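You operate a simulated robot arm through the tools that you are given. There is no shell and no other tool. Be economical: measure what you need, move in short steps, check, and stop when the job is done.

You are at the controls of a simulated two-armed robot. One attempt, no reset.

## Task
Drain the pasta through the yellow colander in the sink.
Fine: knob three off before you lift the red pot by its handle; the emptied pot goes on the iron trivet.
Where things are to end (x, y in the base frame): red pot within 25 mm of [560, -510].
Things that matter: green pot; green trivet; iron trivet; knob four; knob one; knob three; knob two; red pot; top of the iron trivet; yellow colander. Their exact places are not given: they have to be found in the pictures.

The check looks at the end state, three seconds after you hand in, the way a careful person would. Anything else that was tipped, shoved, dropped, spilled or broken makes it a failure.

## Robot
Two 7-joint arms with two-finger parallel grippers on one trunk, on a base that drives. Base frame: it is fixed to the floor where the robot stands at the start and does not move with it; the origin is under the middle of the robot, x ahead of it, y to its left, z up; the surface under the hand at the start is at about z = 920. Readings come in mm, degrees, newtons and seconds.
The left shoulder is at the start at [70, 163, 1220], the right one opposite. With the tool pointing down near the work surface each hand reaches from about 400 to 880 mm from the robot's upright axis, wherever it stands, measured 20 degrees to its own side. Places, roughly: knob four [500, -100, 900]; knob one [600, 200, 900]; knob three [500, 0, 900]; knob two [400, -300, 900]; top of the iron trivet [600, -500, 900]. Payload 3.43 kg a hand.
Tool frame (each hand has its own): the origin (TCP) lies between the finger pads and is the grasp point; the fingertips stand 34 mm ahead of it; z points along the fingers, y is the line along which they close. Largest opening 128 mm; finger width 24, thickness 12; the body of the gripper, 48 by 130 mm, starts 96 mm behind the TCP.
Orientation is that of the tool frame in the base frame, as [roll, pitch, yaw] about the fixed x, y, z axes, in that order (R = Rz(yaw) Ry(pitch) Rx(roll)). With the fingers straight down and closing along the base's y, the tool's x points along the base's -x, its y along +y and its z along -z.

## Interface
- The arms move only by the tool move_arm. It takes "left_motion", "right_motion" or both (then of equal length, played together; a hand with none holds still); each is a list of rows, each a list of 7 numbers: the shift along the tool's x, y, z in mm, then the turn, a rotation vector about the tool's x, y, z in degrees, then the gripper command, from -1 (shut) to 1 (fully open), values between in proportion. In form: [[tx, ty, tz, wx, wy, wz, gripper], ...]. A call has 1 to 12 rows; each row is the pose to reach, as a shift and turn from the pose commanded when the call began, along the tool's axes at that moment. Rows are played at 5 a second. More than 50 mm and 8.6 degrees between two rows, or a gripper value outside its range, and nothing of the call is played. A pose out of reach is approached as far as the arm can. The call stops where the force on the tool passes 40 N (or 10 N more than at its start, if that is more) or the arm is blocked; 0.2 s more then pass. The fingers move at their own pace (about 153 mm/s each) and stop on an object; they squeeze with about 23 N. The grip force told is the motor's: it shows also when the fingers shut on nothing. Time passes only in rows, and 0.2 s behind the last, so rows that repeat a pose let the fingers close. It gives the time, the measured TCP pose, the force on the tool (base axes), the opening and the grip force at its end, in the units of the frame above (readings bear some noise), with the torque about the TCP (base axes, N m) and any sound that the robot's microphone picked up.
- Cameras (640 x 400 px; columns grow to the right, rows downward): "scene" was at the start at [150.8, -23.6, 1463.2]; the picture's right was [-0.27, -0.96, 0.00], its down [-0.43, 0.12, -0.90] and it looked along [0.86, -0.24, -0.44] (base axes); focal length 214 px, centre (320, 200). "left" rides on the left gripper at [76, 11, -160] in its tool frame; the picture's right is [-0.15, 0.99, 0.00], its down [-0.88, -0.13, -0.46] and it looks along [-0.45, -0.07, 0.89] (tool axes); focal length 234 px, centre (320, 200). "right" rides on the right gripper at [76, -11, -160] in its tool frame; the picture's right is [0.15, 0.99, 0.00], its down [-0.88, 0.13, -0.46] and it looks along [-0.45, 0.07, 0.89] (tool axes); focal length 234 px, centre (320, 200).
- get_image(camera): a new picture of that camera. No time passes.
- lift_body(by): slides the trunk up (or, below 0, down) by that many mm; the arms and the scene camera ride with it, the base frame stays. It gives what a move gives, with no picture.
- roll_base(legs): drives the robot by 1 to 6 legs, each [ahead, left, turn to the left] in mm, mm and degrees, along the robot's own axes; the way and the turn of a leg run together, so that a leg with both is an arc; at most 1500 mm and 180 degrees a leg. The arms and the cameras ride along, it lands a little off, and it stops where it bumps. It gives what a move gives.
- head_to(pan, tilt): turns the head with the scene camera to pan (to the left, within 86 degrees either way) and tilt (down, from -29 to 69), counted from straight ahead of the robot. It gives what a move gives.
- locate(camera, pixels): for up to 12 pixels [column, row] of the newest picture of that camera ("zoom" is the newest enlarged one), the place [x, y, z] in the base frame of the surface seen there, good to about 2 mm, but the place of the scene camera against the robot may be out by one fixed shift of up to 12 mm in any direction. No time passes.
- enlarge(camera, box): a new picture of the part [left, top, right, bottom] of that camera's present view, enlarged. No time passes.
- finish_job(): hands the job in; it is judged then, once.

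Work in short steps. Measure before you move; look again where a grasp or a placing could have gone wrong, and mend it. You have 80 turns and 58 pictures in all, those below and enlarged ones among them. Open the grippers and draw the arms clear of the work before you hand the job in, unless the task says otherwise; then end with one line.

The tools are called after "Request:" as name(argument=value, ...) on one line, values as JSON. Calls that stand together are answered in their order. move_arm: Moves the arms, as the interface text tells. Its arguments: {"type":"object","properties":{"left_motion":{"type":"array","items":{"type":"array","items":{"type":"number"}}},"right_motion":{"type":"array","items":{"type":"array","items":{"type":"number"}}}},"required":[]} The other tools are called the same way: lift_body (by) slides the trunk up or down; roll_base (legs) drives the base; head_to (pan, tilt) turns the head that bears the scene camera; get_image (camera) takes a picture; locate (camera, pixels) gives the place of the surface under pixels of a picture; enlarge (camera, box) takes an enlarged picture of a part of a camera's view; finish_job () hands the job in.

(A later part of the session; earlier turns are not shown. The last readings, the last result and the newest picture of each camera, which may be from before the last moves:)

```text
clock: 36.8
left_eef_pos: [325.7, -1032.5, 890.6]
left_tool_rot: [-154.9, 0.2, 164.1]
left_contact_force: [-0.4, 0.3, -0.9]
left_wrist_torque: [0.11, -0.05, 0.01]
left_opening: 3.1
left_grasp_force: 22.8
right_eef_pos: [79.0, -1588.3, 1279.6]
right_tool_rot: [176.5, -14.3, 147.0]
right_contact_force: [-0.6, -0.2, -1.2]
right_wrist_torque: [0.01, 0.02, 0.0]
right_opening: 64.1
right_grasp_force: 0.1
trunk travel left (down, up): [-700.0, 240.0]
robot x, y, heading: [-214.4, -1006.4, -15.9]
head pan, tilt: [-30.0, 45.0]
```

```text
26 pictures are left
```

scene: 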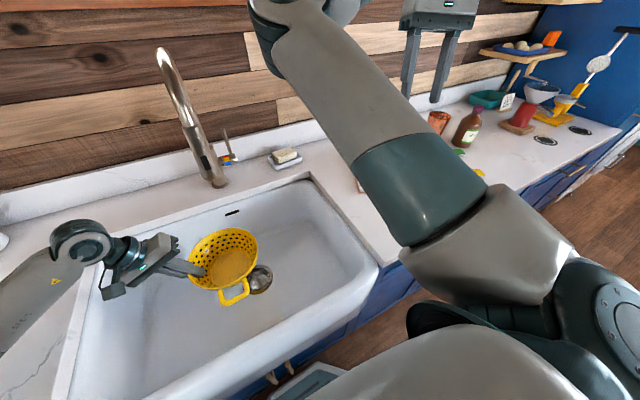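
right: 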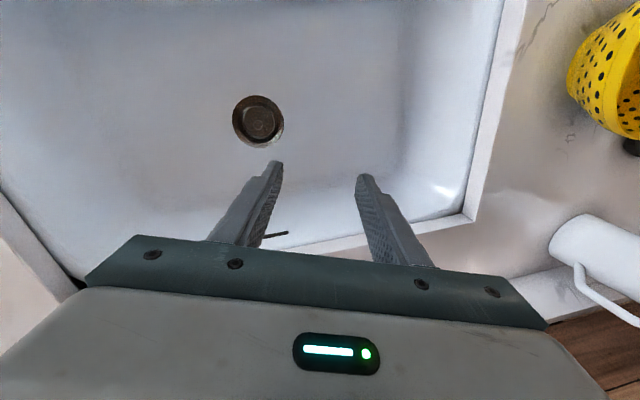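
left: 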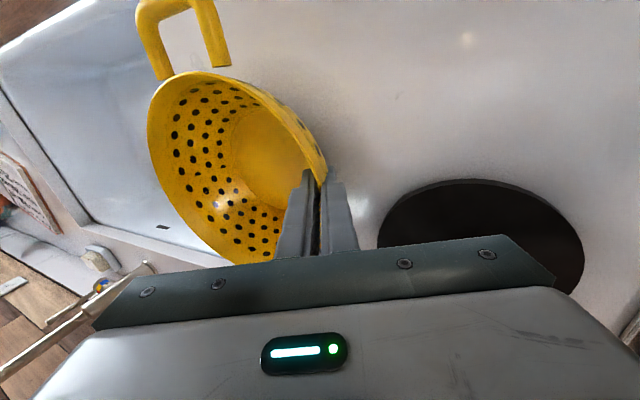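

I overshot right by 45 mm; I correct left while lowering 145 mm, stopping ~10 mm above the sink floor.

Request:
move_arm(left_motion=[[1, 35, 8, 0, 0, 0, -1], [3, 53, 25, 0, 0, 0, -1], [3, 70, 62, 0, 0, 0, -1], [3, 88, 95, 0, 0, 0, -1], [3, 103, 112, 0, 0, 0, -1], [3, 103, 112, 0, 0, 0, -1]])

Request:
get_image(camera="scene")

```text
clock: 38.1
left_eef_pos: [338.6, -987.7, 752.5]
left_tool_rot: [-155.3, 0.5, 164.0]
left_contact_force: [0.5, -0.8, -2.2]
left_wrist_torque: [0.11, 0.0, 0.0]
left_opening: 3.1
left_grasp_force: 22.6
right_eef_pos: [78.4, -1594.5, 1277.9]
right_tool_rot: [176.3, -14.5, 147.0]
right_contact_force: [-0.3, -0.5, -0.6]
right_wrist_torque: [-0.01, -0.01, -0.02]
right_opening: 64.2
right_grasp_force: 0.0
trunk travel left (down, up): [-700.0, 240.0]
robot x, y, heading: [-211.9, -1003.3, -16.0]
head pan, tilt: [-30.0, 45.0]
```

```text
25 pictures are left
```

scene: 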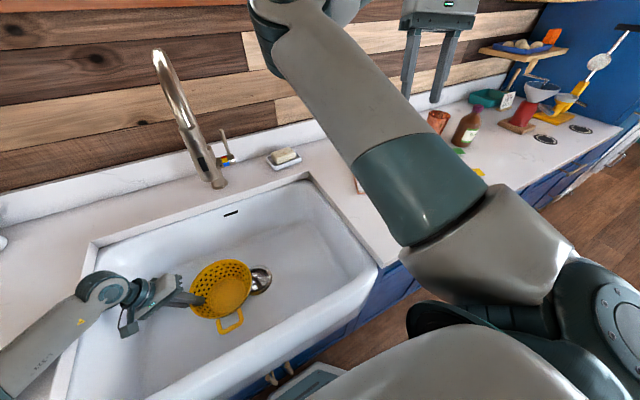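

The hand sits ~7 mm above its commanded height, so the forearm may be touching the counter edge. I look at it.

Request:
head_to(pan=10, tilt=60)

Request:
get_image(camera="scene")

```text
clock: 39.2
left_eef_pos: [339.8, -988.6, 752.4]
left_tool_rot: [-155.3, 0.5, 164.1]
left_contact_force: [-0.5, -0.5, -1.5]
left_wrist_torque: [0.1, -0.06, -0.01]
left_opening: 3.3
left_grasp_force: 22.8
right_eef_pos: [79.4, -1595.1, 1276.0]
right_tool_rot: [176.3, -14.3, 146.9]
right_contact_force: [-0.2, -0.6, -0.6]
right_wrist_torque: [0.02, 0.02, -0.01]
right_opening: 64.1
right_grasp_force: 0.1
trunk travel left (down, up): [-700.0, 240.0]
robot x, y, heading: [-217.0, -1006.2, -16.0]
head pan, tilt: [10.0, 60.0]
```

```text
24 pictures are left
```

scene: 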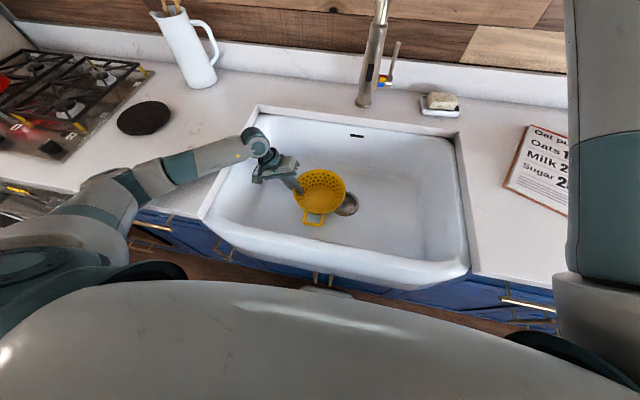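

The elbow rests over the counter's corner. I raise the trunk 140 mm, which lets the arm reach down more steeply, then lower by the arm.

Request:
lift_body(by=140)

Request:
move_arm(left_motion=[[0, 15, 33, 0, 0, 0, -1], [0, 31, 66, 0, 0, 0, -1], [0, 46, 99, 0, 0, 0, -1], [0, 55, 118, 0, 0, 0, -1], [0, 61, 130, 0, 0, 0, -1], [0, 61, 130, 0, 0, 0, -1]])

Request:
get_image(camera="scene")

```text
clock: 40.9
left_eef_pos: [334.7, -985.0, 887.9]
left_tool_rot: [-154.9, 0.2, 164.0]
left_contact_force: [-0.1, 0.0, -1.0]
left_wrist_torque: [0.11, -0.05, 0.02]
left_opening: 3.4
left_grasp_force: 22.3
right_eef_pos: [79.2, -1589.6, 1418.9]
right_tool_rot: [176.5, -14.3, 147.0]
right_contact_force: [-0.2, 0.6, 0.2]
right_wrist_torque: [0.0, -0.02, 0.0]
right_opening: 64.0
right_grasp_force: 0.0
trunk travel left (down, up): [-840.0, 100.0]
robot x, y, heading: [-214.0, -1005.0, -15.6]
head pan, tilt: [10.0, 60.0]
```

```text
clock: 42.3
left_eef_pos: [332.9, -984.4, 743.8]
left_tool_rot: [-155.1, 0.1, 163.9]
left_contact_force: [-1.0, -0.2, -1.1]
left_wrist_torque: [0.11, -0.09, 0.01]
left_opening: 3.1
left_grasp_force: 23.4
right_eef_pos: [78.5, -1589.6, 1419.1]
right_tool_rot: [176.5, -14.2, 146.9]
right_contact_force: [-0.4, 0.4, -0.3]
right_wrist_torque: [0.02, 0.0, 0.02]
right_opening: 64.2
right_grasp_force: 0.1
trunk travel left (down, up): [-840.0, 100.0]
robot x, y, heading: [-216.2, -1006.2, -15.9]
head pan, tilt: [10.0, 60.0]
```

```text
23 pictures are left
```

scene: 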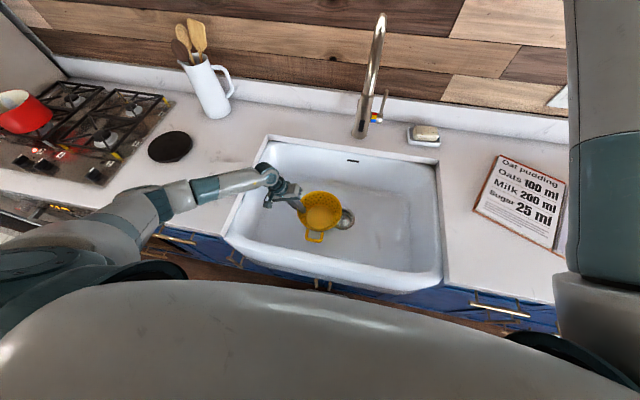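

Arm clear now. I lower the last ~9 mm in small steps.

Request:
move_arm(left_motion=[[0, 1.5, 3, 0, 0, 0, -1], [0, 3, 6, 0, 0, 0, -1], [0, 3.8, 8.2, 0, 0, 0, -1], [0, 3.8, 8.2, 0, 0, 0, -1]])

```text
clock: 43.3
left_eef_pos: [334.3, -985.2, 734.5]
left_tool_rot: [-154.9, 0.2, 163.9]
left_contact_force: [-0.5, 0.1, -1.7]
left_wrist_torque: [0.15, -0.04, 0.03]
left_opening: 3.1
left_grasp_force: 22.2
right_eef_pos: [79.1, -1590.4, 1418.0]
right_tool_rot: [176.5, -14.3, 147.0]
right_contact_force: [-1.0, 0.5, 0.2]
right_wrist_torque: [-0.01, 0.0, 0.02]
right_opening: 64.5
right_grasp_force: 0.0
trunk travel left (down, up): [-840.0, 100.0]
robot x, y, heading: [-217.0, -1006.3, -15.8]
head pan, tilt: [10.0, 60.0]
```

No contact yet (wrist torque still 0.15). I go down 3 mm more at a time.

Request:
move_arm(left_motion=[[0, 0.6, 1.4, 0, 0, 0, -1], [0, 1.3, 2.7, 0, 0, 0, -1], [0, 2.1, 4.5, 0, 0, 0, -1], [0, 2.1, 4.5, 0, 0, 0, -1]])

```text
clock: 44.3
left_eef_pos: [335.2, -985.9, 732.3]
left_tool_rot: [-154.9, 0.3, 164.0]
left_contact_force: [-1.8, 1.9, 18.9]
left_wrist_torque: [-0.56, 0.14, -0.06]
left_opening: 3.6
left_grasp_force: 22.9
right_eef_pos: [76.8, -1587.8, 1420.3]
right_tool_rot: [176.5, -14.2, 147.1]
right_contact_force: [0.4, 0.4, 0.0]
right_wrist_torque: [-0.03, 0.01, -0.01]
right_opening: 63.9
right_grasp_force: 0.0
trunk travel left (down, up): [-840.0, 100.0]
robot x, y, heading: [-216.6, -1005.3, -16.0]
head pan, tilt: [10.0, 60.0]
```

Contact at 19 N: it stands on the sink floor. I ease up 2 mm, open, and back out along the fingers.

Request:
move_arm(left_motion=[[0, -0.8, -1.8, 0, 0, 0, -1], [0, -0.8, -1.8, 0, 0, 0, -0.4], [0, -0.8, -1.8, 0, 0, 0, -0.4], [0, -0.8, -20, 0, 0, 0, -0.4], [0, -0.8, -45, 0, 0, 0, -0.4], [0, -10, -85, 0, 0, 0, -0.4], [0, -30, -130, 0, 0, 0, -0.4], [0, -50, -175, 0, 0, 0, 0], [0, -70, -220, 0, 0, 0, 0], [0, -90, -265, 0, 0, 0, 0]])

Request:
get_image(camera="scene")

```text
clock: 46.5
left_eef_pos: [340.6, -955.3, 1004.3]
left_tool_rot: [-155.0, 0.2, 164.0]
left_contact_force: [0.5, -0.2, 0.2]
left_wrist_torque: [0.03, -0.02, -0.04]
left_opening: 64.1
left_grasp_force: 0.1
right_eef_pos: [78.6, -1589.1, 1418.0]
right_tool_rot: [176.5, -14.3, 146.9]
right_contact_force: [0.8, 0.7, -0.6]
right_wrist_torque: [0.0, -0.01, -0.04]
right_opening: 64.1
right_grasp_force: 0.1
trunk travel left (down, up): [-840.0, 100.0]
robot x, y, heading: [-218.5, -998.8, -15.9]
head pan, tilt: [10.0, 60.0]
```

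```text
22 pictures are left
```

scene: 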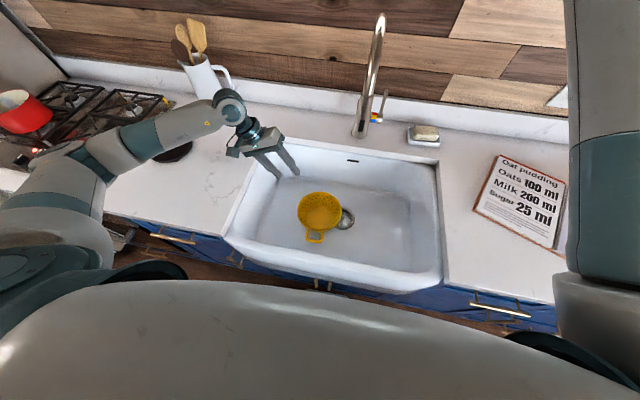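

The colander stands in the sink clear of spout. I raise the left hand upright, then drive back left towards the pot and lower the trunk again.

Request:
move_arm(left_motion=[[0, -18, -38, -4, 0, 0, 0.4], [0, -36, -76, -8, 0, 0, 0.4], [0, -54, -114, -12, 0, 0, 0.4], [0, -72, -152, -17, 0, 0, 0.4], [0, -90, -190, -21, 0, 0, 0.4], [0, -106, -226, -25, 0, 0, 0.4]])

Request:
roll_base(legs=[[-115, 0, 0], [0, 888, 0]])

Request:
lift_body(by=-100)

Request:
get_image(camera="left")

```text
clock: 47.9
left_eef_pos: [340.5, -957.6, 1259.5]
left_tool_rot: [180.0, 0.1, 163.9]
left_contact_force: [-0.1, -0.3, -0.3]
left_wrist_torque: [-0.03, 0.01, 0.06]
left_opening: 89.3
left_grasp_force: 0.0
right_eef_pos: [78.3, -1590.6, 1417.5]
right_tool_rot: [176.4, -14.3, 147.0]
right_contact_force: [0.3, -0.4, -0.7]
right_wrist_torque: [-0.02, -0.02, 0.0]
right_opening: 64.2
right_grasp_force: 0.1
trunk travel left (down, up): [-840.0, 100.0]
robot x, y, heading: [-219.5, -1006.8, -16.0]
head pan, tilt: [10.0, 60.0]
```

```text
clock: 53.3
left_eef_pos: [473.3, -77.8, 1259.6]
left_tool_rot: [180.0, 0.1, 164.5]
left_contact_force: [0.2, 0.4, 0.4]
left_wrist_torque: [0.02, -0.01, -0.04]
left_opening: 89.5
left_grasp_force: 0.1
right_eef_pos: [215.8, -711.1, 1418.1]
right_tool_rot: [176.5, -14.3, 147.6]
right_contact_force: [-0.2, -0.9, -0.3]
right_wrist_torque: [0.0, -0.03, -0.03]
right_opening: 64.1
right_grasp_force: 0.0
trunk travel left (down, up): [-840.0, 100.0]
robot x, y, heading: [-81.2, -126.3, -15.7]
head pan, tilt: [10.0, 60.0]
```

```text
clock: 54.7
left_eef_pos: [473.1, -77.0, 1159.9]
left_tool_rot: [-179.9, 0.2, 164.4]
left_contact_force: [0.3, -0.3, 0.2]
left_wrist_torque: [-0.01, 0.02, 0.0]
left_opening: 89.6
left_grasp_force: 0.1
right_eef_pos: [215.5, -711.9, 1320.0]
right_tool_rot: [176.6, -14.2, 147.4]
right_contact_force: [0.6, -0.3, 1.1]
right_wrist_torque: [-0.01, 0.04, 0.0]
right_opening: 63.9
right_grasp_force: 0.0
trunk travel left (down, up): [-740.0, 200.0]
robot x, y, heading: [-84.9, -128.8, -15.4]
head pan, tilt: [10.0, 60.0]
```

```text
21 pictures are left
```

left: 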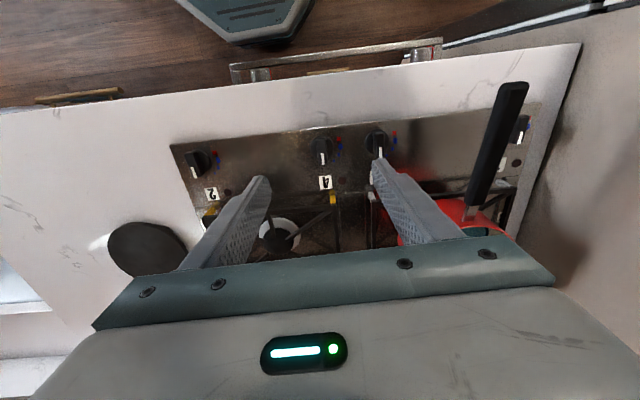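

Lights and flame are all out now. I locate points along the pot handle: (510,95), (500,130), (488,165), (475,205).

Request:
locate(camera="left", pixels=[[510, 88], [507, 105], [500, 130], [494, 150], [488, 170], [480, 195], [474, 210], [470, 215], [500, 210], [495, 230], [484, 170], [508, 130]])

Request:
enlarge(camera="left", box=[400, 70, 560, 250])

```text
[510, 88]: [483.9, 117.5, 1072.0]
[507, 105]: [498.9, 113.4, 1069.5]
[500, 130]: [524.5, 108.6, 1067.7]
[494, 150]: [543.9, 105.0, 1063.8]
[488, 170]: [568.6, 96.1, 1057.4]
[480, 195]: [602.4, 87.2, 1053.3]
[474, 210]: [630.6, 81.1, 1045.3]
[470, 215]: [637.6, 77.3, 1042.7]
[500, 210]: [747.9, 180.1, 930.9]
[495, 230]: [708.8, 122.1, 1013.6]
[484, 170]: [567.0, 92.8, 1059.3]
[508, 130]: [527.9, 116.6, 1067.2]
```

```text
2.22 times, centred on (480, 160) of left
```

zoom: 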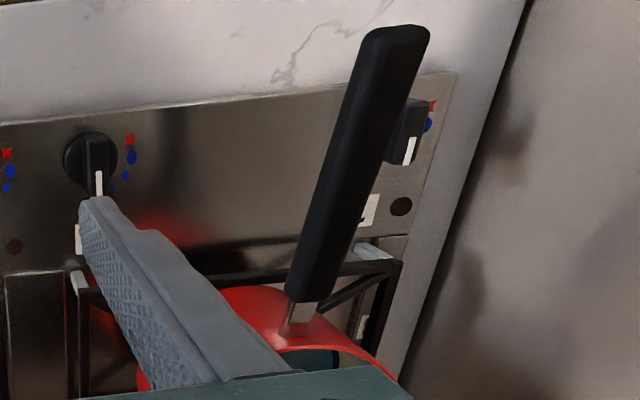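

Handle runs from (484,117,1072) to (631,80,1045), then a stub to the pot. I move above (612,85) near the pot end with closing across the handle.

Request:
move_arm(left_motion=[[-18, 38, 0, 0, 0, 0, 0.2], [-36, 77, 10, 0, 0, -1, 0.2], [-54, 116, 25, 0, 0, -1.3, 0.2], [-72, 155, 40, 0, 0, -1.3, 0.2], [-90, 193, 50, 0, 0, -1.3, 0.2], [-90, 193, 50, 0, 0, -1.3, 0.2]])

Request:
get_image(camera="left")

```text
clock: 56.3
left_eef_pos: [619.6, 38.6, 1114.8]
left_tool_rot: [179.4, 0.4, 162.6]
left_contact_force: [-0.7, 0.2, 0.2]
left_wrist_torque: [0.03, -0.1, 0.02]
left_opening: 76.7
left_grasp_force: 0.0
right_eef_pos: [192.3, -739.2, 1314.0]
right_tool_rot: [175.7, -14.4, 145.6]
right_contact_force: [-0.5, 0.2, 0.4]
right_wrist_torque: [-0.07, -0.09, -0.01]
right_opening: 64.2
right_grasp_force: 0.0
trunk travel left (down, up): [-740.0, 200.0]
robot x, y, heading: [-76.3, -128.2, -17.5]
head pan, tilt: [10.0, 60.0]
stopped in row 6 (left hand): the arm was blocked; the commanded pose is now the measured one
```

```text
19 pictures are left
```

left: 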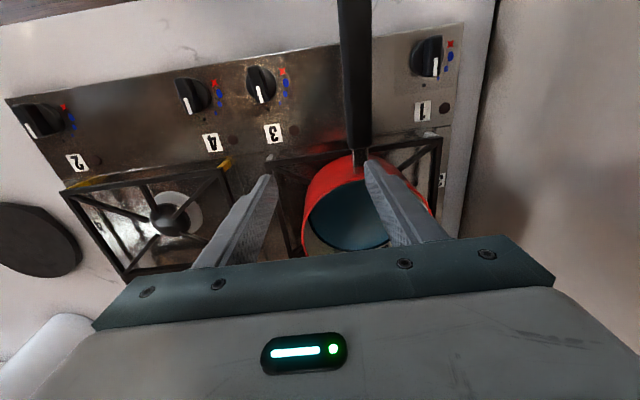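

The elbow meets the fridge again. I pull the hand up and back, then stand further right at about (-40,-400) facing straight ahead so the arm extends without elbow room.

Request:
move_arm(left_motion=[[15, -20, -25, 0, 0, 0, 0.2], [40, -40, -50, 0, 0, 0, 0.2], [75, -50, -70, 0, 0, 0, 0.2], [110, -60, -80, 0, 0, 0, 0.2]])

Request:
roll_base(legs=[[0, -250, 0], [110, 0, 17]])

```text
clock: 57.5
left_eef_pos: [489.7, -2.7, 1192.8]
left_tool_rot: [179.1, 0.1, 161.7]
left_contact_force: [0.0, 0.0, 0.8]
left_wrist_torque: [0.02, -0.06, 0.03]
left_opening: 76.7
left_grasp_force: 0.1
right_eef_pos: [183.4, -748.8, 1315.2]
right_tool_rot: [175.5, -14.2, 145.3]
right_contact_force: [-1.1, 1.8, 0.1]
right_wrist_torque: [-0.04, -0.14, -0.05]
right_opening: 64.0
right_grasp_force: 0.0
trunk travel left (down, up): [-740.0, 200.0]
robot x, y, heading: [-78.5, -134.1, -17.8]
head pan, tilt: [10.0, 60.0]
stopped in row 4 (left hand): the arm was blocked; the commanded pose is now the measured one
```

```text
clock: 60.2
left_eef_pos: [463.5, -67.4, 1184.1]
left_tool_rot: [-179.9, 0.1, 179.7]
left_contact_force: [-0.8, -0.1, 0.9]
left_wrist_torque: [0.01, -0.02, -0.01]
left_opening: 76.9
left_grasp_force: 0.0
right_eef_pos: [394.0, -872.7, 1319.7]
right_tool_rot: [176.4, -14.2, 162.5]
right_contact_force: [-0.6, -0.6, 0.3]
right_wrist_torque: [0.01, 0.02, 0.0]
right_opening: 64.2
right_grasp_force: 0.1
trunk travel left (down, up): [-740.0, 200.0]
robot x, y, heading: [-44.4, -387.5, -0.3]
head pan, tilt: [10.0, 60.0]
```

Now the arm is free. I move above the handle (612,85) again with the yaw matched to the handle.

Request:
move_arm(left_motion=[[-25, 25, 5, 0, 0, 3, 0.2], [-50, 51, 10, 0, 0, 6, 0.2], [-75, 77, 25, 0, 0, 9, 0.2], [-100, 102, 40, 0, 0, 11, 0.2], [-125, 128, 57, 0, 0, 14, 0.2], [-148, 152, 74, 0, 0, 14, 0.2], [-148, 152, 74, 0, 0, 14, 0.2]])

Request:
get_image(camera="left")

```text
clock: 61.8
left_eef_pos: [613.6, 87.4, 1108.2]
left_tool_rot: [180.0, 0.1, 165.7]
left_contact_force: [0.4, -0.3, -0.4]
left_wrist_torque: [0.01, -0.01, 0.01]
left_opening: 76.8
left_grasp_force: 0.1
right_eef_pos: [395.3, -872.8, 1318.7]
right_tool_rot: [176.5, -14.1, 162.6]
right_contact_force: [0.0, -0.4, 0.3]
right_wrist_torque: [0.02, -0.02, -0.01]
right_opening: 64.0
right_grasp_force: 0.1
trunk travel left (down, up): [-740.0, 200.0]
robot x, y, heading: [-40.6, -391.1, -0.3]
head pan, tilt: [10.0, 60.0]
```

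```text
18 pictures are left
```

left: 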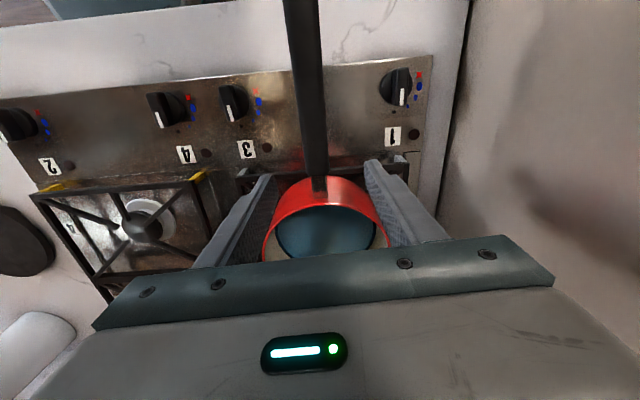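

The handle's pot end is at about (317,185) between the fingers. I measure the pot rim, front wall and handle end.

Request:
locate(camera="left", pixels=[[318, 172], [320, 186], [264, 240], [385, 235], [325, 208], [325, 240], [310, 130], [322, 183], [302, 60], [290, 215], [365, 215], [330, 190]])

```text
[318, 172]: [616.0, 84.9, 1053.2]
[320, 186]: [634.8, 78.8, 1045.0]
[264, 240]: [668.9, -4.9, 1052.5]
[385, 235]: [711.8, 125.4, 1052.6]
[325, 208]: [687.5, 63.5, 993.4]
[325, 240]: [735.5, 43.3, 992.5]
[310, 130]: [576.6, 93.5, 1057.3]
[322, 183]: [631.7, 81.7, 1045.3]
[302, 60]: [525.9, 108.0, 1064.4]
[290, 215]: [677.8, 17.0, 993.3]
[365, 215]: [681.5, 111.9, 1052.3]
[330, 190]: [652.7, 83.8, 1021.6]
```

Pot rim is at z 1052, centre ≈(716,51), r≈73; water surface z 993. I descend 65 mm and close on the handle.

Request:
move_arm(left_motion=[[0, -2, 22, 0, 0, 0, 0.2], [0, -2, 44, 0, 0, 0, 0.0], [0, -2, 65, 0, 0, 0, 0.0], [0, -2, 65, 0, 0, 0, -1], [0, -2, 65, 0, 0, 0, -1], [0, -2, 65, 0, 0, 0, -1]])

```text
clock: 63.2
left_eef_pos: [612.6, 81.7, 1044.8]
left_tool_rot: [-179.9, 0.1, 165.6]
left_contact_force: [-1.1, -1.9, -0.5]
left_wrist_torque: [-0.03, -0.19, -0.33]
left_opening: 24.5
left_grasp_force: 22.7
right_eef_pos: [395.7, -872.8, 1319.7]
right_tool_rot: [176.5, -14.2, 162.5]
right_contact_force: [0.7, 0.6, 0.6]
right_wrist_torque: [0.03, 0.0, -0.02]
right_opening: 63.8
right_grasp_force: 0.1
trunk travel left (down, up): [-740.0, 200.0]
robot x, y, heading: [-43.2, -389.8, -0.6]
head pan, tilt: [10.0, 60.0]
```

Handle held (24.5 mm). I lift 10 mm slowly and check weight and droop.

Request:
move_arm(left_motion=[[0, 0, -3, 0, 0, 0, -1], [0, 0, -6, 0, 0, 0, -1], [0, 0, -10, 0, 0, 0, -1], [0, 0, -15, 0, 0, 0, -1], [0, 0, -15, 0, 0, 0, -1]])

Request:
get_image(camera="left")

```text
clock: 64.4
left_eef_pos: [614.8, 82.7, 1057.6]
left_tool_rot: [-179.9, 0.0, 165.6]
left_contact_force: [-0.6, 0.9, -6.6]
left_wrist_torque: [0.17, 0.66, 0.01]
left_opening: 23.7
left_grasp_force: 22.6
right_eef_pos: [396.7, -871.9, 1319.1]
right_tool_rot: [176.5, -14.3, 162.6]
right_contact_force: [1.0, -0.1, -0.9]
right_wrist_torque: [0.0, -0.01, 0.02]
right_opening: 63.9
right_grasp_force: 0.1
trunk travel left (down, up): [-740.0, 200.0]
robot x, y, heading: [-42.3, -389.8, -0.4]
head pan, tilt: [10.0, 60.0]
```

```text
17 pictures are left
```

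left: 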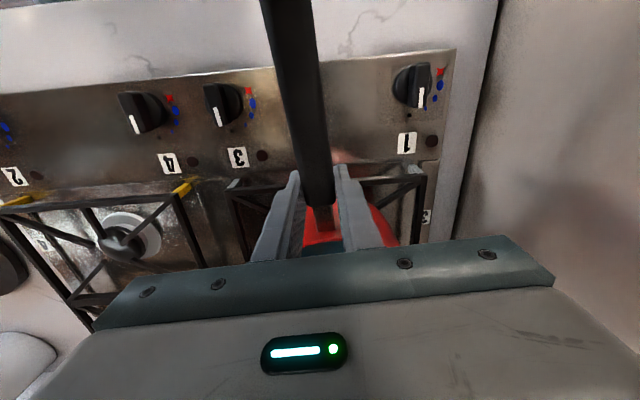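

The pot weighs ~0.67 kg, hangs level. I lift it to z≈1150 and draw it back and right, clear of the hob.

Request:
move_arm(left_motion=[[0, 0, -20, 0, 0, 0, -1], [0, 0, -40, 0, 0, 0, -1], [0, 0, -60, 0, 0, 0, -1], [14, -14, -75, 0, 0, 0, -1], [35, -36, -85, 0, 0, 0, -1], [58, -60, -92, 0, 0, 0, -1], [80, -84, -95, 0, 0, 0, -1], [98, -102, -95, 0, 0, 0, -1], [110, -114, -95, 0, 0, 0, -1], [110, -114, -95, 0, 0, 0, -1]])

Request:
get_image(camera="left")

```text
clock: 66.6
left_eef_pos: [480.7, -2.1, 1155.1]
left_tool_rot: [-179.8, 0.1, 165.7]
left_contact_force: [-0.4, 0.6, -7.4]
left_wrist_torque: [0.18, 0.68, 0.02]
left_opening: 24.1
left_grasp_force: 22.5
right_eef_pos: [397.3, -872.0, 1318.9]
right_tool_rot: [176.5, -14.3, 162.5]
right_contact_force: [-0.2, -0.5, 0.3]
right_wrist_torque: [0.0, 0.02, -0.01]
right_opening: 64.1
right_grasp_force: 0.1
trunk travel left (down, up): [-740.0, 200.0]
robot x, y, heading: [-42.1, -391.3, -0.5]
head pan, tilt: [10.0, 60.0]
```

```text
16 pictures are left
```

left: 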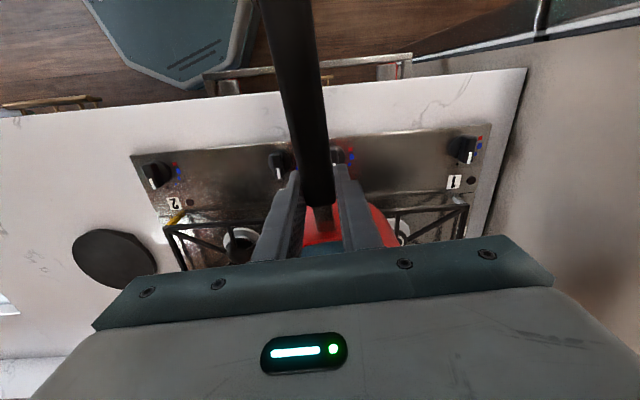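

I back off 243 mm and drive right 775 mm in gentle legs, bringing the pot towards the sink.

Request:
roll_base(legs=[[-243, 0, 0], [0, -400, 0], [0, -375, 0]])

Request:
head_to(pan=0, tilt=50)

Request:
get_image(camera="scene")

```text
clock: 72.5
left_eef_pos: [227.1, -774.9, 1155.3]
left_tool_rot: [-179.7, -0.1, 165.7]
left_contact_force: [-0.7, 0.3, -7.3]
left_wrist_torque: [0.19, 0.63, -0.02]
left_opening: 24.0
left_grasp_force: 23.4
right_eef_pos: [144.2, -1644.2, 1319.4]
right_tool_rot: [176.6, -14.2, 162.3]
right_contact_force: [0.1, 0.3, -0.3]
right_wrist_torque: [-0.01, 0.01, 0.01]
right_opening: 64.1
right_grasp_force: 0.0
trunk travel left (down, up): [-740.0, 200.0]
robot x, y, heading: [-295.0, -1164.8, -0.5]
head pan, tilt: [10.0, 60.0]
```

```text
clock: 73.2
left_eef_pos: [228.4, -777.6, 1155.6]
left_tool_rot: [-179.9, 0.1, 165.7]
left_contact_force: [-0.9, -0.6, -7.8]
left_wrist_torque: [0.15, 0.64, 0.01]
left_opening: 24.2
left_grasp_force: 22.7
right_eef_pos: [144.0, -1646.9, 1319.0]
right_tool_rot: [176.4, -14.3, 162.4]
right_contact_force: [-0.3, -0.1, 1.0]
right_wrist_torque: [0.03, 0.02, -0.03]
right_opening: 64.0
right_grasp_force: 0.2
trunk travel left (down, up): [-740.0, 200.0]
robot x, y, heading: [-295.7, -1165.6, -0.5]
head pan, tilt: [0.0, 50.0]
```

```text
15 pictures are left
```

scene: 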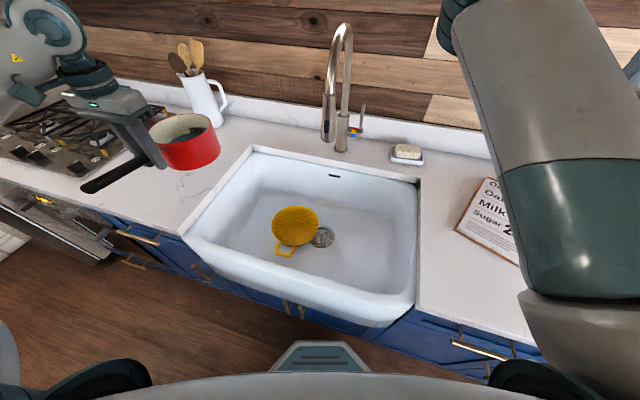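

Pot held level at (185,140). I locate the colander rim, spout tip (328,138) and pot to set the pouring pose.

Request:
locate(camera="scene", pixels=[[272, 228], [319, 228], [293, 206], [295, 225], [285, 250], [328, 138], [328, 120], [148, 128], [215, 128], [190, 168], [235, 165], [322, 236]])

Request:
enlarge(camera="scene", box=[60, 80, 380, 280])

```text
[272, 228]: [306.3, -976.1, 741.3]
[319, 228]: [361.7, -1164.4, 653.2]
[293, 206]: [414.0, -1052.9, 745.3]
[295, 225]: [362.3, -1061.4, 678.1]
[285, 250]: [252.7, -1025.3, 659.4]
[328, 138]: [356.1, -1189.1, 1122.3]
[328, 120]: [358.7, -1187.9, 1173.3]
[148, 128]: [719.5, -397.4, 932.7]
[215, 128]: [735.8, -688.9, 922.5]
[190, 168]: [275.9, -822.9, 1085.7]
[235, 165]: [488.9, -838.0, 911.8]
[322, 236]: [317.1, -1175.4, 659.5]
```

```text
2.00 times, centred on (220, 180) of scene
```

zoom: 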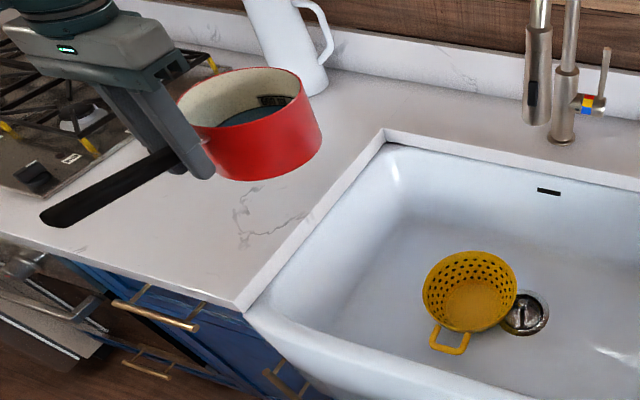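

Request:
locate(camera="zoom", pixels=[[425, 293], [515, 293], [470, 254], [490, 257], [440, 270], [507, 270], [450, 348], [538, 122], [322, 130], [180, 105], [262, 178], [270, 70]])

```text
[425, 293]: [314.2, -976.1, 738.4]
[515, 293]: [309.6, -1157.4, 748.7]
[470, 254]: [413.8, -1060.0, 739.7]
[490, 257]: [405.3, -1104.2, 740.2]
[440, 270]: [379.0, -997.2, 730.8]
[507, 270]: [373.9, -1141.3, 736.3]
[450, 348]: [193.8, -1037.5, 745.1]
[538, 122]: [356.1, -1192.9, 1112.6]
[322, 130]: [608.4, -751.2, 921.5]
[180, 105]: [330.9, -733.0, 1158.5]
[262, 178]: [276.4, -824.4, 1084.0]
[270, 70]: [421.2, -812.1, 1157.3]
```

Colander centre confirmed ≈(312,-1067), rim z 742; spout tip at (356,-1191,1112). I bring the pot over the colander, centre ≈(278,-1078), lowering to z≈1060.

Request:
move_arm(left_motion=[[-2, -25, 0, 0, 0, 0, -1], [-4, -60, 5, 0, 0, 0, -1], [-6, -97, 15, 0, 0, 0, -1], [-8, -134, 30, 0, 0, 0, -1], [-10, -171, 45, 0, 0, 0, -1], [-12, -208, 60, 0, 0, 0, -1], [-14, -243, 75, 0, 0, 0, -1], [-16, -267, 88, 0, 0, 0, -1], [-16, -279, 95, 0, 0, 0, -1], [-16, -279, 95, 0, 0, 0, -1]])

Request:
get_image(camera="scene")

```text
clock: 75.4
left_eef_pos: [174.5, -1049.6, 1062.2]
left_tool_rot: [-179.8, 0.1, 165.6]
left_contact_force: [0.5, 0.5, -7.2]
left_wrist_torque: [0.16, 0.66, -0.03]
left_opening: 23.8
left_grasp_force: 22.7
right_eef_pos: [143.8, -1646.0, 1319.5]
right_tool_rot: [176.6, -14.2, 162.4]
right_contact_force: [0.2, 0.1, 0.1]
right_wrist_torque: [0.01, -0.01, 0.01]
right_opening: 63.9
right_grasp_force: 0.1
trunk travel left (down, up): [-740.0, 200.0]
robot x, y, heading: [-295.0, -1163.5, -0.8]
head pan, tilt: [0.0, 50.0]
```

```text
13 pictures are left
```

scene: 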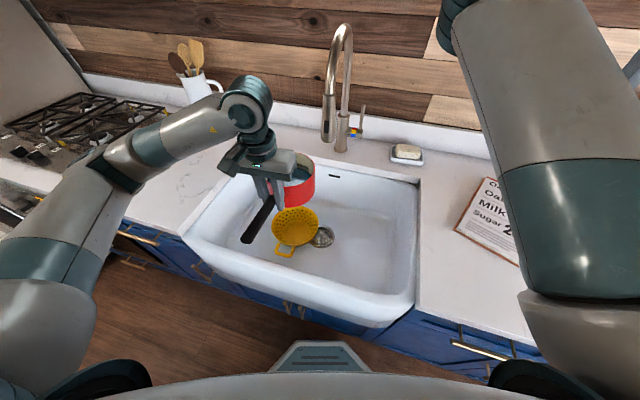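

The elbow hangs to the left of the sink; to keep it off the counter during the roll I raise the trunk 150 mm and lower the hand again by as much.

Request:
lift_body(by=150)

Request:
move_arm(left_motion=[[0, 0, 25, 0, 0, 0, -1], [0, 0, 50, 0, 0, 0, -1], [0, 0, 75, 0, 0, 0, -1], [0, 0, 100, 0, 0, 0, -1], [0, 0, 125, 0, 0, 0, -1], [0, 0, 150, 0, 0, 0, -1], [0, 0, 150, 0, 0, 0, -1]])

```text
clock: 77.2
left_eef_pos: [175.1, -1048.7, 1211.6]
left_tool_rot: [-179.9, 0.1, 165.6]
left_contact_force: [0.1, -0.7, -6.9]
left_wrist_torque: [0.16, 0.68, 0.02]
left_opening: 23.4
left_grasp_force: 23.0
right_eef_pos: [144.0, -1646.2, 1468.6]
right_tool_rot: [176.5, -14.4, 162.4]
right_contact_force: [0.3, -0.5, -0.2]
right_wrist_torque: [-0.04, 0.0, -0.01]
right_opening: 64.2
right_grasp_force: 0.1
trunk travel left (down, up): [-890.0, 50.0]
robot x, y, heading: [-299.0, -1162.2, -0.4]
head pan, tilt: [0.0, 50.0]
```

```text
clock: 78.8
left_eef_pos: [176.1, -1050.6, 1062.0]
left_tool_rot: [-179.9, 0.1, 165.5]
left_contact_force: [1.0, -0.7, -7.2]
left_wrist_torque: [0.2, 0.63, -0.01]
left_opening: 23.9
left_grasp_force: 22.6
right_eef_pos: [145.5, -1646.4, 1469.5]
right_tool_rot: [176.5, -14.3, 162.4]
right_contact_force: [-0.5, -0.6, -0.5]
right_wrist_torque: [-0.01, 0.0, -0.01]
right_opening: 64.1
right_grasp_force: 0.0
trunk travel left (down, up): [-890.0, 50.0]
robot x, y, heading: [-293.0, -1159.3, -0.7]
head pan, tilt: [0.0, 50.0]
```

Pose good. I begin rolling the pot left, first 32° (below spilling), to check the arm follows.

Request:
move_arm(left_motion=[[0, 0, 0, 5, 0, 0, -1], [0, 0, 0, 11, 0, 0, -1], [0, 0, 0, 17, 0, 0, -1], [0, 0, 0, 23, 0, 0, -1], [0, 0, 0, 28, 0, 0, -1], [0, 0, 0, 32, 0, 0, -1], [0, 0, 0, 32, 0, 0, -1]])

Request:
get_image(camera="scene")

```text
clock: 80.4
left_eef_pos: [175.2, -1050.4, 1063.4]
left_tool_rot: [-147.8, 0.0, 165.7]
left_contact_force: [-0.3, 0.0, -7.9]
left_wrist_torque: [0.39, 0.57, 0.01]
left_opening: 23.8
left_grasp_force: 23.2
right_eef_pos: [144.6, -1646.5, 1469.7]
right_tool_rot: [176.5, -14.3, 162.5]
right_contact_force: [-0.4, 0.1, -1.6]
right_wrist_torque: [-0.05, 0.04, -0.02]
right_opening: 64.4
right_grasp_force: 0.1
trunk travel left (down, up): [-890.0, 50.0]
robot x, y, heading: [-296.2, -1160.6, -0.7]
head pan, tilt: [0.0, 50.0]
```

```text
12 pictures are left
```

scene: 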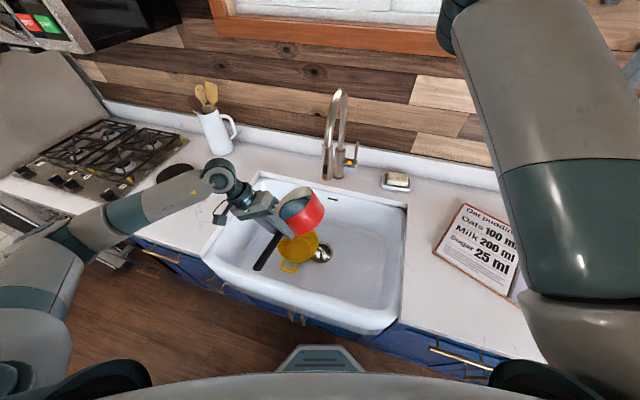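

The arm follows well. I ease 18 mm lower and 15 mm right, then pour slowly to about 80°.

Request:
move_arm(left_motion=[[0, -2, 12, 0, 0, 0, -1], [0, -3, 23, 2, 0, 0, -1], [0, -3, 23, 6, 0, 0, -1], [0, -3, 23, 10, 0, 0, -1], [0, -3, 23, 14, 0, 0, -1], [0, -3, 23, 18, 0, 0, -1], [0, -3, 23, 22, 0, 0, -1], [0, -3, 23, 26, 0, 0, -1], [0, -3, 23, 31, 0, 0, -1], [0, -3, 23, 36, 0, 0, -1], [0, -3, 23, 42, 0, 0, -1], [0, -3, 23, 48, 0, 0, -1]])

Request:
get_image(camera="scene")

```text
clock: 83.0
left_eef_pos: [168.8, -1063.6, 1044.1]
left_tool_rot: [-99.9, 0.1, 165.8]
left_contact_force: [-0.1, 0.2, -4.6]
left_wrist_torque: [0.45, 0.39, 0.01]
left_opening: 23.9
left_grasp_force: 23.0
right_eef_pos: [143.8, -1646.9, 1468.8]
right_tool_rot: [176.4, -14.3, 162.4]
right_contact_force: [1.1, 0.2, -0.4]
right_wrist_torque: [0.01, -0.02, 0.01]
right_opening: 64.0
right_grasp_force: 0.1
trunk travel left (down, up): [-890.0, 50.0]
robot x, y, heading: [-297.8, -1157.8, -0.5]
head pan, tilt: [0.0, 50.0]
```

```text
11 pictures are left
```

scene: 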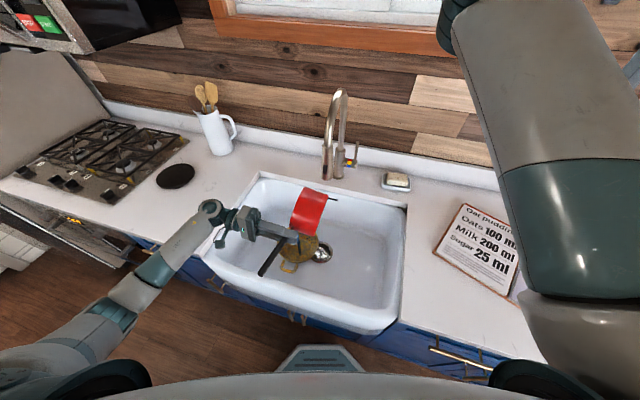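

Weight fell to 4.6 N and the colander is receiving. I roll on to about 112° and hold to let it drain.

Request:
move_arm(left_motion=[[0, 0, 0, 6, 0, 0, -1], [0, 0, 0, 12, 0, 0, -1], [0, 0, 0, 18, 0, 0, -1], [0, 0, 0, 24, 0, 0, -1], [0, 0, 0, 32, 0, 0, -1], [0, 0, 0, 32, 0, 0, -1], [0, 0, 0, 32, 0, 0, -1], [0, 0, 0, 32, 0, 0, -1], [0, 0, 0, 32, 0, 0, -1], [0, 0, 0, 32, 0, 0, -1]])

Request:
enlarge(camera="scene", box=[190, 150, 430, 300])

```text
clock: 85.2
left_eef_pos: [170.9, -1064.7, 1044.9]
left_tool_rot: [-67.9, 0.0, 165.7]
left_contact_force: [0.0, -0.5, -3.4]
left_wrist_torque: [0.34, 0.29, -0.04]
left_opening: 24.1
left_grasp_force: 22.9
right_eef_pos: [143.3, -1646.2, 1469.2]
right_tool_rot: [176.5, -14.1, 162.4]
right_contact_force: [-0.3, -0.6, 1.2]
right_wrist_torque: [0.02, 0.01, 0.03]
right_opening: 64.1
right_grasp_force: 0.1
trunk travel left (down, up): [-890.0, 50.0]
robot x, y, heading: [-291.1, -1161.8, -0.5]
head pan, tilt: [0.0, 50.0]
```

```text
2.67 times, centred on (310, 225) of scene
```

zoom: 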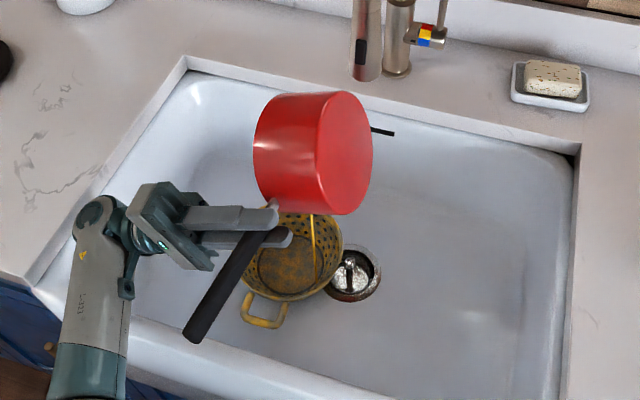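

A yellow stream still falls into the colander. I roll 10° further and hold two more seconds.

Request:
move_arm(left_motion=[[0, 0, 0, 5, 0, 0, -1], [0, 0, 0, 10, 0, 0, -1], [0, 0, 0, 10, 0, 0, -1], [0, 0, 0, 10, 0, 0, -1], [0, 0, 0, 10, 0, 0, -1], [0, 0, 0, 10, 0, 0, -1], [0, 0, 0, 10, 0, 0, -1], [0, 0, 0, 10, 0, 0, -1], [0, 0, 0, 10, 0, 0, -1], [0, 0, 0, 10, 0, 0, -1], [0, 0, 0, 10, 0, 0, -1], [0, 0, 0, 10, 0, 0, -1]])

Request:
enlarge(camera="scene", box=[190, 150, 430, 300])

```text
clock: 87.8
left_eef_pos: [171.7, -1063.5, 1046.3]
left_tool_rot: [-57.9, -0.3, 165.6]
left_contact_force: [1.0, 0.8, -3.9]
left_wrist_torque: [0.31, 0.3, 0.01]
left_opening: 24.0
left_grasp_force: 23.5
right_eef_pos: [143.4, -1645.3, 1468.7]
right_tool_rot: [176.4, -14.1, 162.4]
right_contact_force: [-0.2, -0.5, -0.5]
right_wrist_torque: [0.0, -0.03, -0.02]
right_opening: 63.7
right_grasp_force: 0.2
trunk travel left (down, up): [-890.0, 50.0]
robot x, y, heading: [-297.6, -1159.8, -0.5]
head pan, tilt: [0.0, 50.0]
```

```text
2.67 times, centred on (310, 225) of scene
```

zoom: 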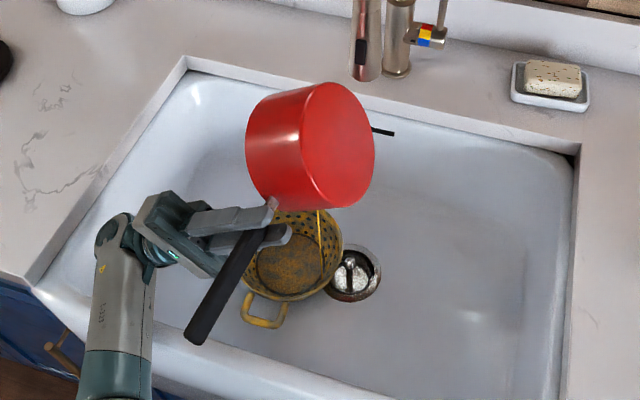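

Weight steady near 3.6 N: empty. I roll the pot back upright.

Request:
move_arm(left_motion=[[0, 0, 0, -5, 0, 0, -1], [0, 0, 0, -12, 0, 0, -1], [0, 0, 0, -20, 0, 0, -1], [0, 0, 0, -28, 0, 0, -1], [0, 0, 0, -36, 0, 0, -1], [0, 0, 0, -44, 0, 0, -1], [0, 0, 0, -52, 0, 0, -1], [0, 0, 0, -60, 0, 0, -1], [0, 0, 0, -68, 0, 0, -1], [0, 0, 0, -76, 0, 0, -1], [0, 0, 0, -84, 0, 0, -1], [0, 0, 0, -92, 0, 0, -1]])

Request:
move_arm(left_motion=[[0, 0, 0, -7, 0, 0, -1], [0, 0, 0, -14, 0, 0, -1], [0, 0, 0, -21, 0, 0, -1], [0, 0, 0, -28, 0, 0, -1], [0, 0, 0, -30, 0, 0, -1], [0, 0, 0, -30, 0, 0, -1]])

Request:
enlarge(camera="scene", box=[190, 130, 430, 280])

```text
clock: 90.4
left_eef_pos: [170.9, -1064.6, 1043.5]
left_tool_rot: [-150.0, 0.1, 165.6]
left_contact_force: [-0.2, -0.3, -4.0]
left_wrist_torque: [0.21, 0.26, -0.01]
left_opening: 24.2
left_grasp_force: 23.1
right_eef_pos: [144.6, -1646.6, 1469.3]
right_tool_rot: [176.4, -14.3, 162.5]
right_contact_force: [-0.6, 1.0, -0.6]
right_wrist_torque: [-0.02, 0.02, -0.03]
right_opening: 64.1
right_grasp_force: 0.1
trunk travel left (down, up): [-890.0, 50.0]
robot x, y, heading: [-293.6, -1164.5, -0.6]
head pan, tilt: [0.0, 50.0]
```

```text
clock: 91.8
left_eef_pos: [172.5, -1063.8, 1045.3]
left_tool_rot: [-179.8, 0.0, 165.6]
left_contact_force: [0.4, 0.0, -3.6]
left_wrist_torque: [0.08, 0.35, 0.02]
left_opening: 23.9
left_grasp_force: 22.9
right_eef_pos: [143.7, -1645.3, 1469.2]
right_tool_rot: [176.5, -14.2, 162.4]
right_contact_force: [-0.5, -0.1, 0.8]
right_wrist_torque: [0.0, 0.0, 0.01]
right_opening: 64.1
right_grasp_force: 0.0
trunk travel left (down, up): [-890.0, 50.0]
robot x, y, heading: [-295.1, -1159.2, -0.9]
head pan, tilt: [0.0, 50.0]
```

```text
2.67 times, centred on (310, 205) of scene
```

zoom: 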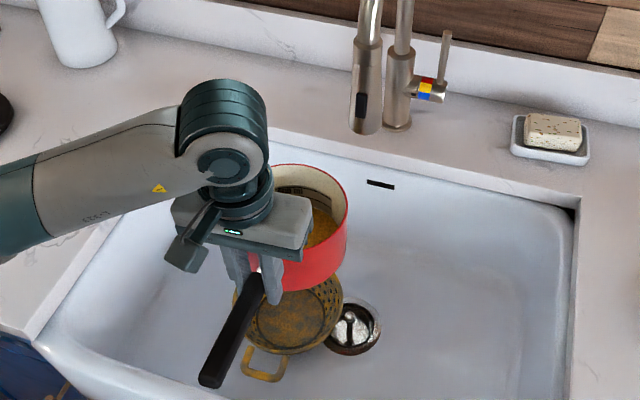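

Something yellowish shows inside the pot. I enlarge tightly to see whether pasta remains.

Request:
enlarge(camera="scene", box=[275, 185, 331, 265])

```text
5.00 times, centred on (303, 225) of scene
```

zoom: 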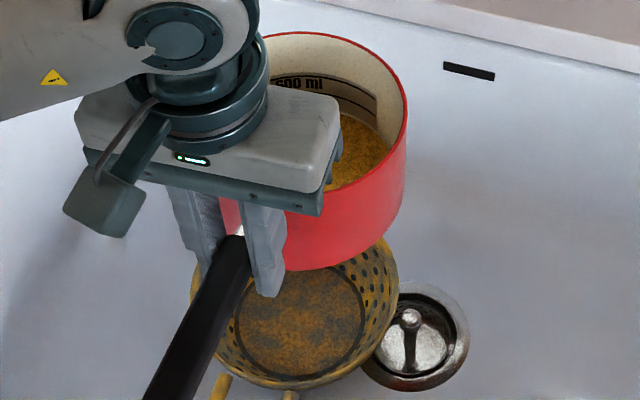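

I measure the height of the yellowish surface in the pot (362,150) against the pot's rim and the colander's layer.

Request:
locate(camera="zoom", pixels=[[362, 140], [370, 165], [350, 180], [400, 100], [300, 320], [260, 340], [310, 265], [395, 225], [365, 122]])

```text
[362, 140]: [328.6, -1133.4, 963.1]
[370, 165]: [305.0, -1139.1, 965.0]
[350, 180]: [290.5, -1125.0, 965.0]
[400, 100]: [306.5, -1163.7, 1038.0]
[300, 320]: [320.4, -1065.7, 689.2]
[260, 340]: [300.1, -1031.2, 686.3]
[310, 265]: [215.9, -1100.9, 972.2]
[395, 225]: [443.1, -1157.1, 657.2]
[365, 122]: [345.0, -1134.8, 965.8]
```

The surface (z 965) is just the pot's floor; the colander now holds a layer (686 vs 677 before). The pot is empty (mass drop ≈ 370 g). I raise it and swing it left, off the sink.

Request:
move_arm(left_motion=[[0, 0, -35, 0, 0, 0, -1], [0, 0, -70, 0, 0, 0, -1], [0, 15, -100, 0, 0, 0, -1], [-10, 45, -110, 0, 0, 0, -1], [-28, 75, -110, 0, 0, 0, -1], [-45, 108, -110, 0, 0, 0, -1], [-62, 140, -110, 0, 0, 0, -1], [-78, 165, -110, 0, 0, 0, -1], [-90, 182, -110, 0, 0, 0, -1], [-90, 182, -110, 0, 0, 0, -1]])

Request:
roll_base(legs=[[0, 426, 0.7], [140, 0, 0]])

Request:
head_to(pan=20, tilt=45)

Request:
get_image(camera="scene")

```text
clock: 94.0
left_eef_pos: [306.4, -910.5, 1155.3]
left_tool_rot: [-179.9, 0.1, 165.7]
left_contact_force: [0.0, 0.1, -3.9]
left_wrist_torque: [0.08, 0.32, 0.0]
left_opening: 24.0
left_grasp_force: 22.8
right_eef_pos: [143.9, -1645.9, 1469.1]
right_tool_rot: [176.5, -14.2, 162.3]
right_contact_force: [-0.4, -0.4, 0.1]
right_wrist_torque: [0.0, -0.02, -0.01]
right_opening: 64.0
right_grasp_force: 0.0
trunk travel left (down, up): [-890.0, 50.0]
robot x, y, heading: [-296.8, -1159.7, -0.7]
head pan, tilt: [0.0, 50.0]
```

```text
clock: 97.5
left_eef_pos: [433.9, -461.3, 1155.8]
left_tool_rot: [-179.9, 0.1, 166.9]
left_contact_force: [0.1, 0.8, -4.3]
left_wrist_torque: [0.08, 0.34, 0.0]
left_opening: 24.0
left_grasp_force: 23.1
right_eef_pos: [287.2, -1201.3, 1469.3]
right_tool_rot: [176.6, -14.1, 163.6]
right_contact_force: [-0.7, -0.7, -0.2]
right_wrist_torque: [-0.03, -0.02, 0.01]
right_opening: 64.1
right_grasp_force: 0.1
trunk travel left (down, up): [-890.0, 50.0]
robot x, y, heading: [-161.2, -727.3, 0.8]
head pan, tilt: [0.0, 50.0]
```

```text
clock: 98.3
left_eef_pos: [436.2, -462.3, 1153.8]
left_tool_rot: [-179.8, -0.1, 166.9]
left_contact_force: [-0.8, 0.9, -4.1]
left_wrist_torque: [0.08, 0.33, 0.01]
left_opening: 23.9
left_grasp_force: 22.7
right_eef_pos: [291.5, -1201.4, 1468.0]
right_tool_rot: [176.5, -14.3, 163.6]
right_contact_force: [0.0, -0.3, -0.8]
right_wrist_torque: [-0.01, 0.02, 0.02]
right_opening: 63.9
right_grasp_force: 0.0
trunk travel left (down, up): [-890.0, 50.0]
robot x, y, heading: [-157.0, -724.6, 0.8]
head pan, tilt: [20.0, 45.0]
```

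```text
6 pictures are left
```

scene: 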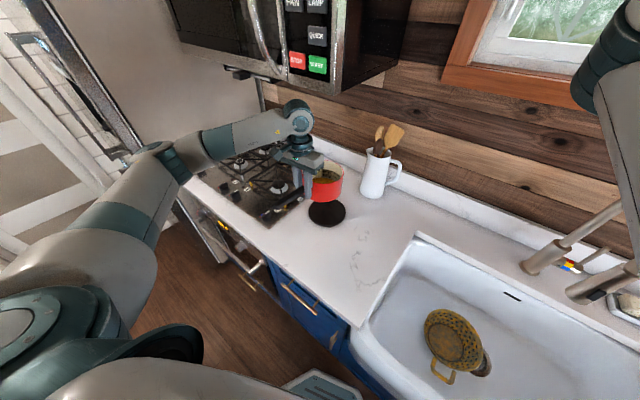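

The pot hovers just by the trivet. I enlarge to measure both in the same view.

Request:
enlarge(camera="scene", box=[280, 140, 376, 236])

```text
4.17 times, centred on (328, 188) of scene
```

zoom: 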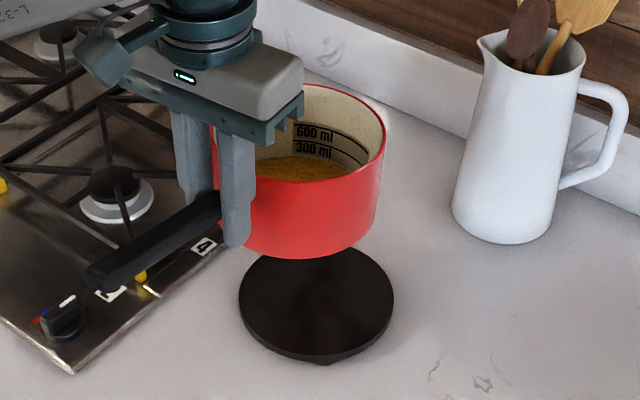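

I measure the surface inside the pot (300,168), the rim, the outer bottom edge, and the trivet's edges.

Request:
locate(camera="zoom", pixels=[[300, 170], [340, 168], [385, 135], [300, 252], [350, 240], [325, 88], [240, 300], [393, 300], [316, 352], [365, 262], [270, 255], [320, 300]])

```text
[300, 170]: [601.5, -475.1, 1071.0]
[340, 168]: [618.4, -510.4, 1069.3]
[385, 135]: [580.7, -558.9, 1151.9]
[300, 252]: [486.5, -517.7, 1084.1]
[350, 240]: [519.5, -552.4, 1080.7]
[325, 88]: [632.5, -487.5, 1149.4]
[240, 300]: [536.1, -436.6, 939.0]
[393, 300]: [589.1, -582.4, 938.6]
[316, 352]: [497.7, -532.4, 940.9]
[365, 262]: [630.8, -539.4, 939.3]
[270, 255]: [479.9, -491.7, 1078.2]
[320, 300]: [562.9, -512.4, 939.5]
```

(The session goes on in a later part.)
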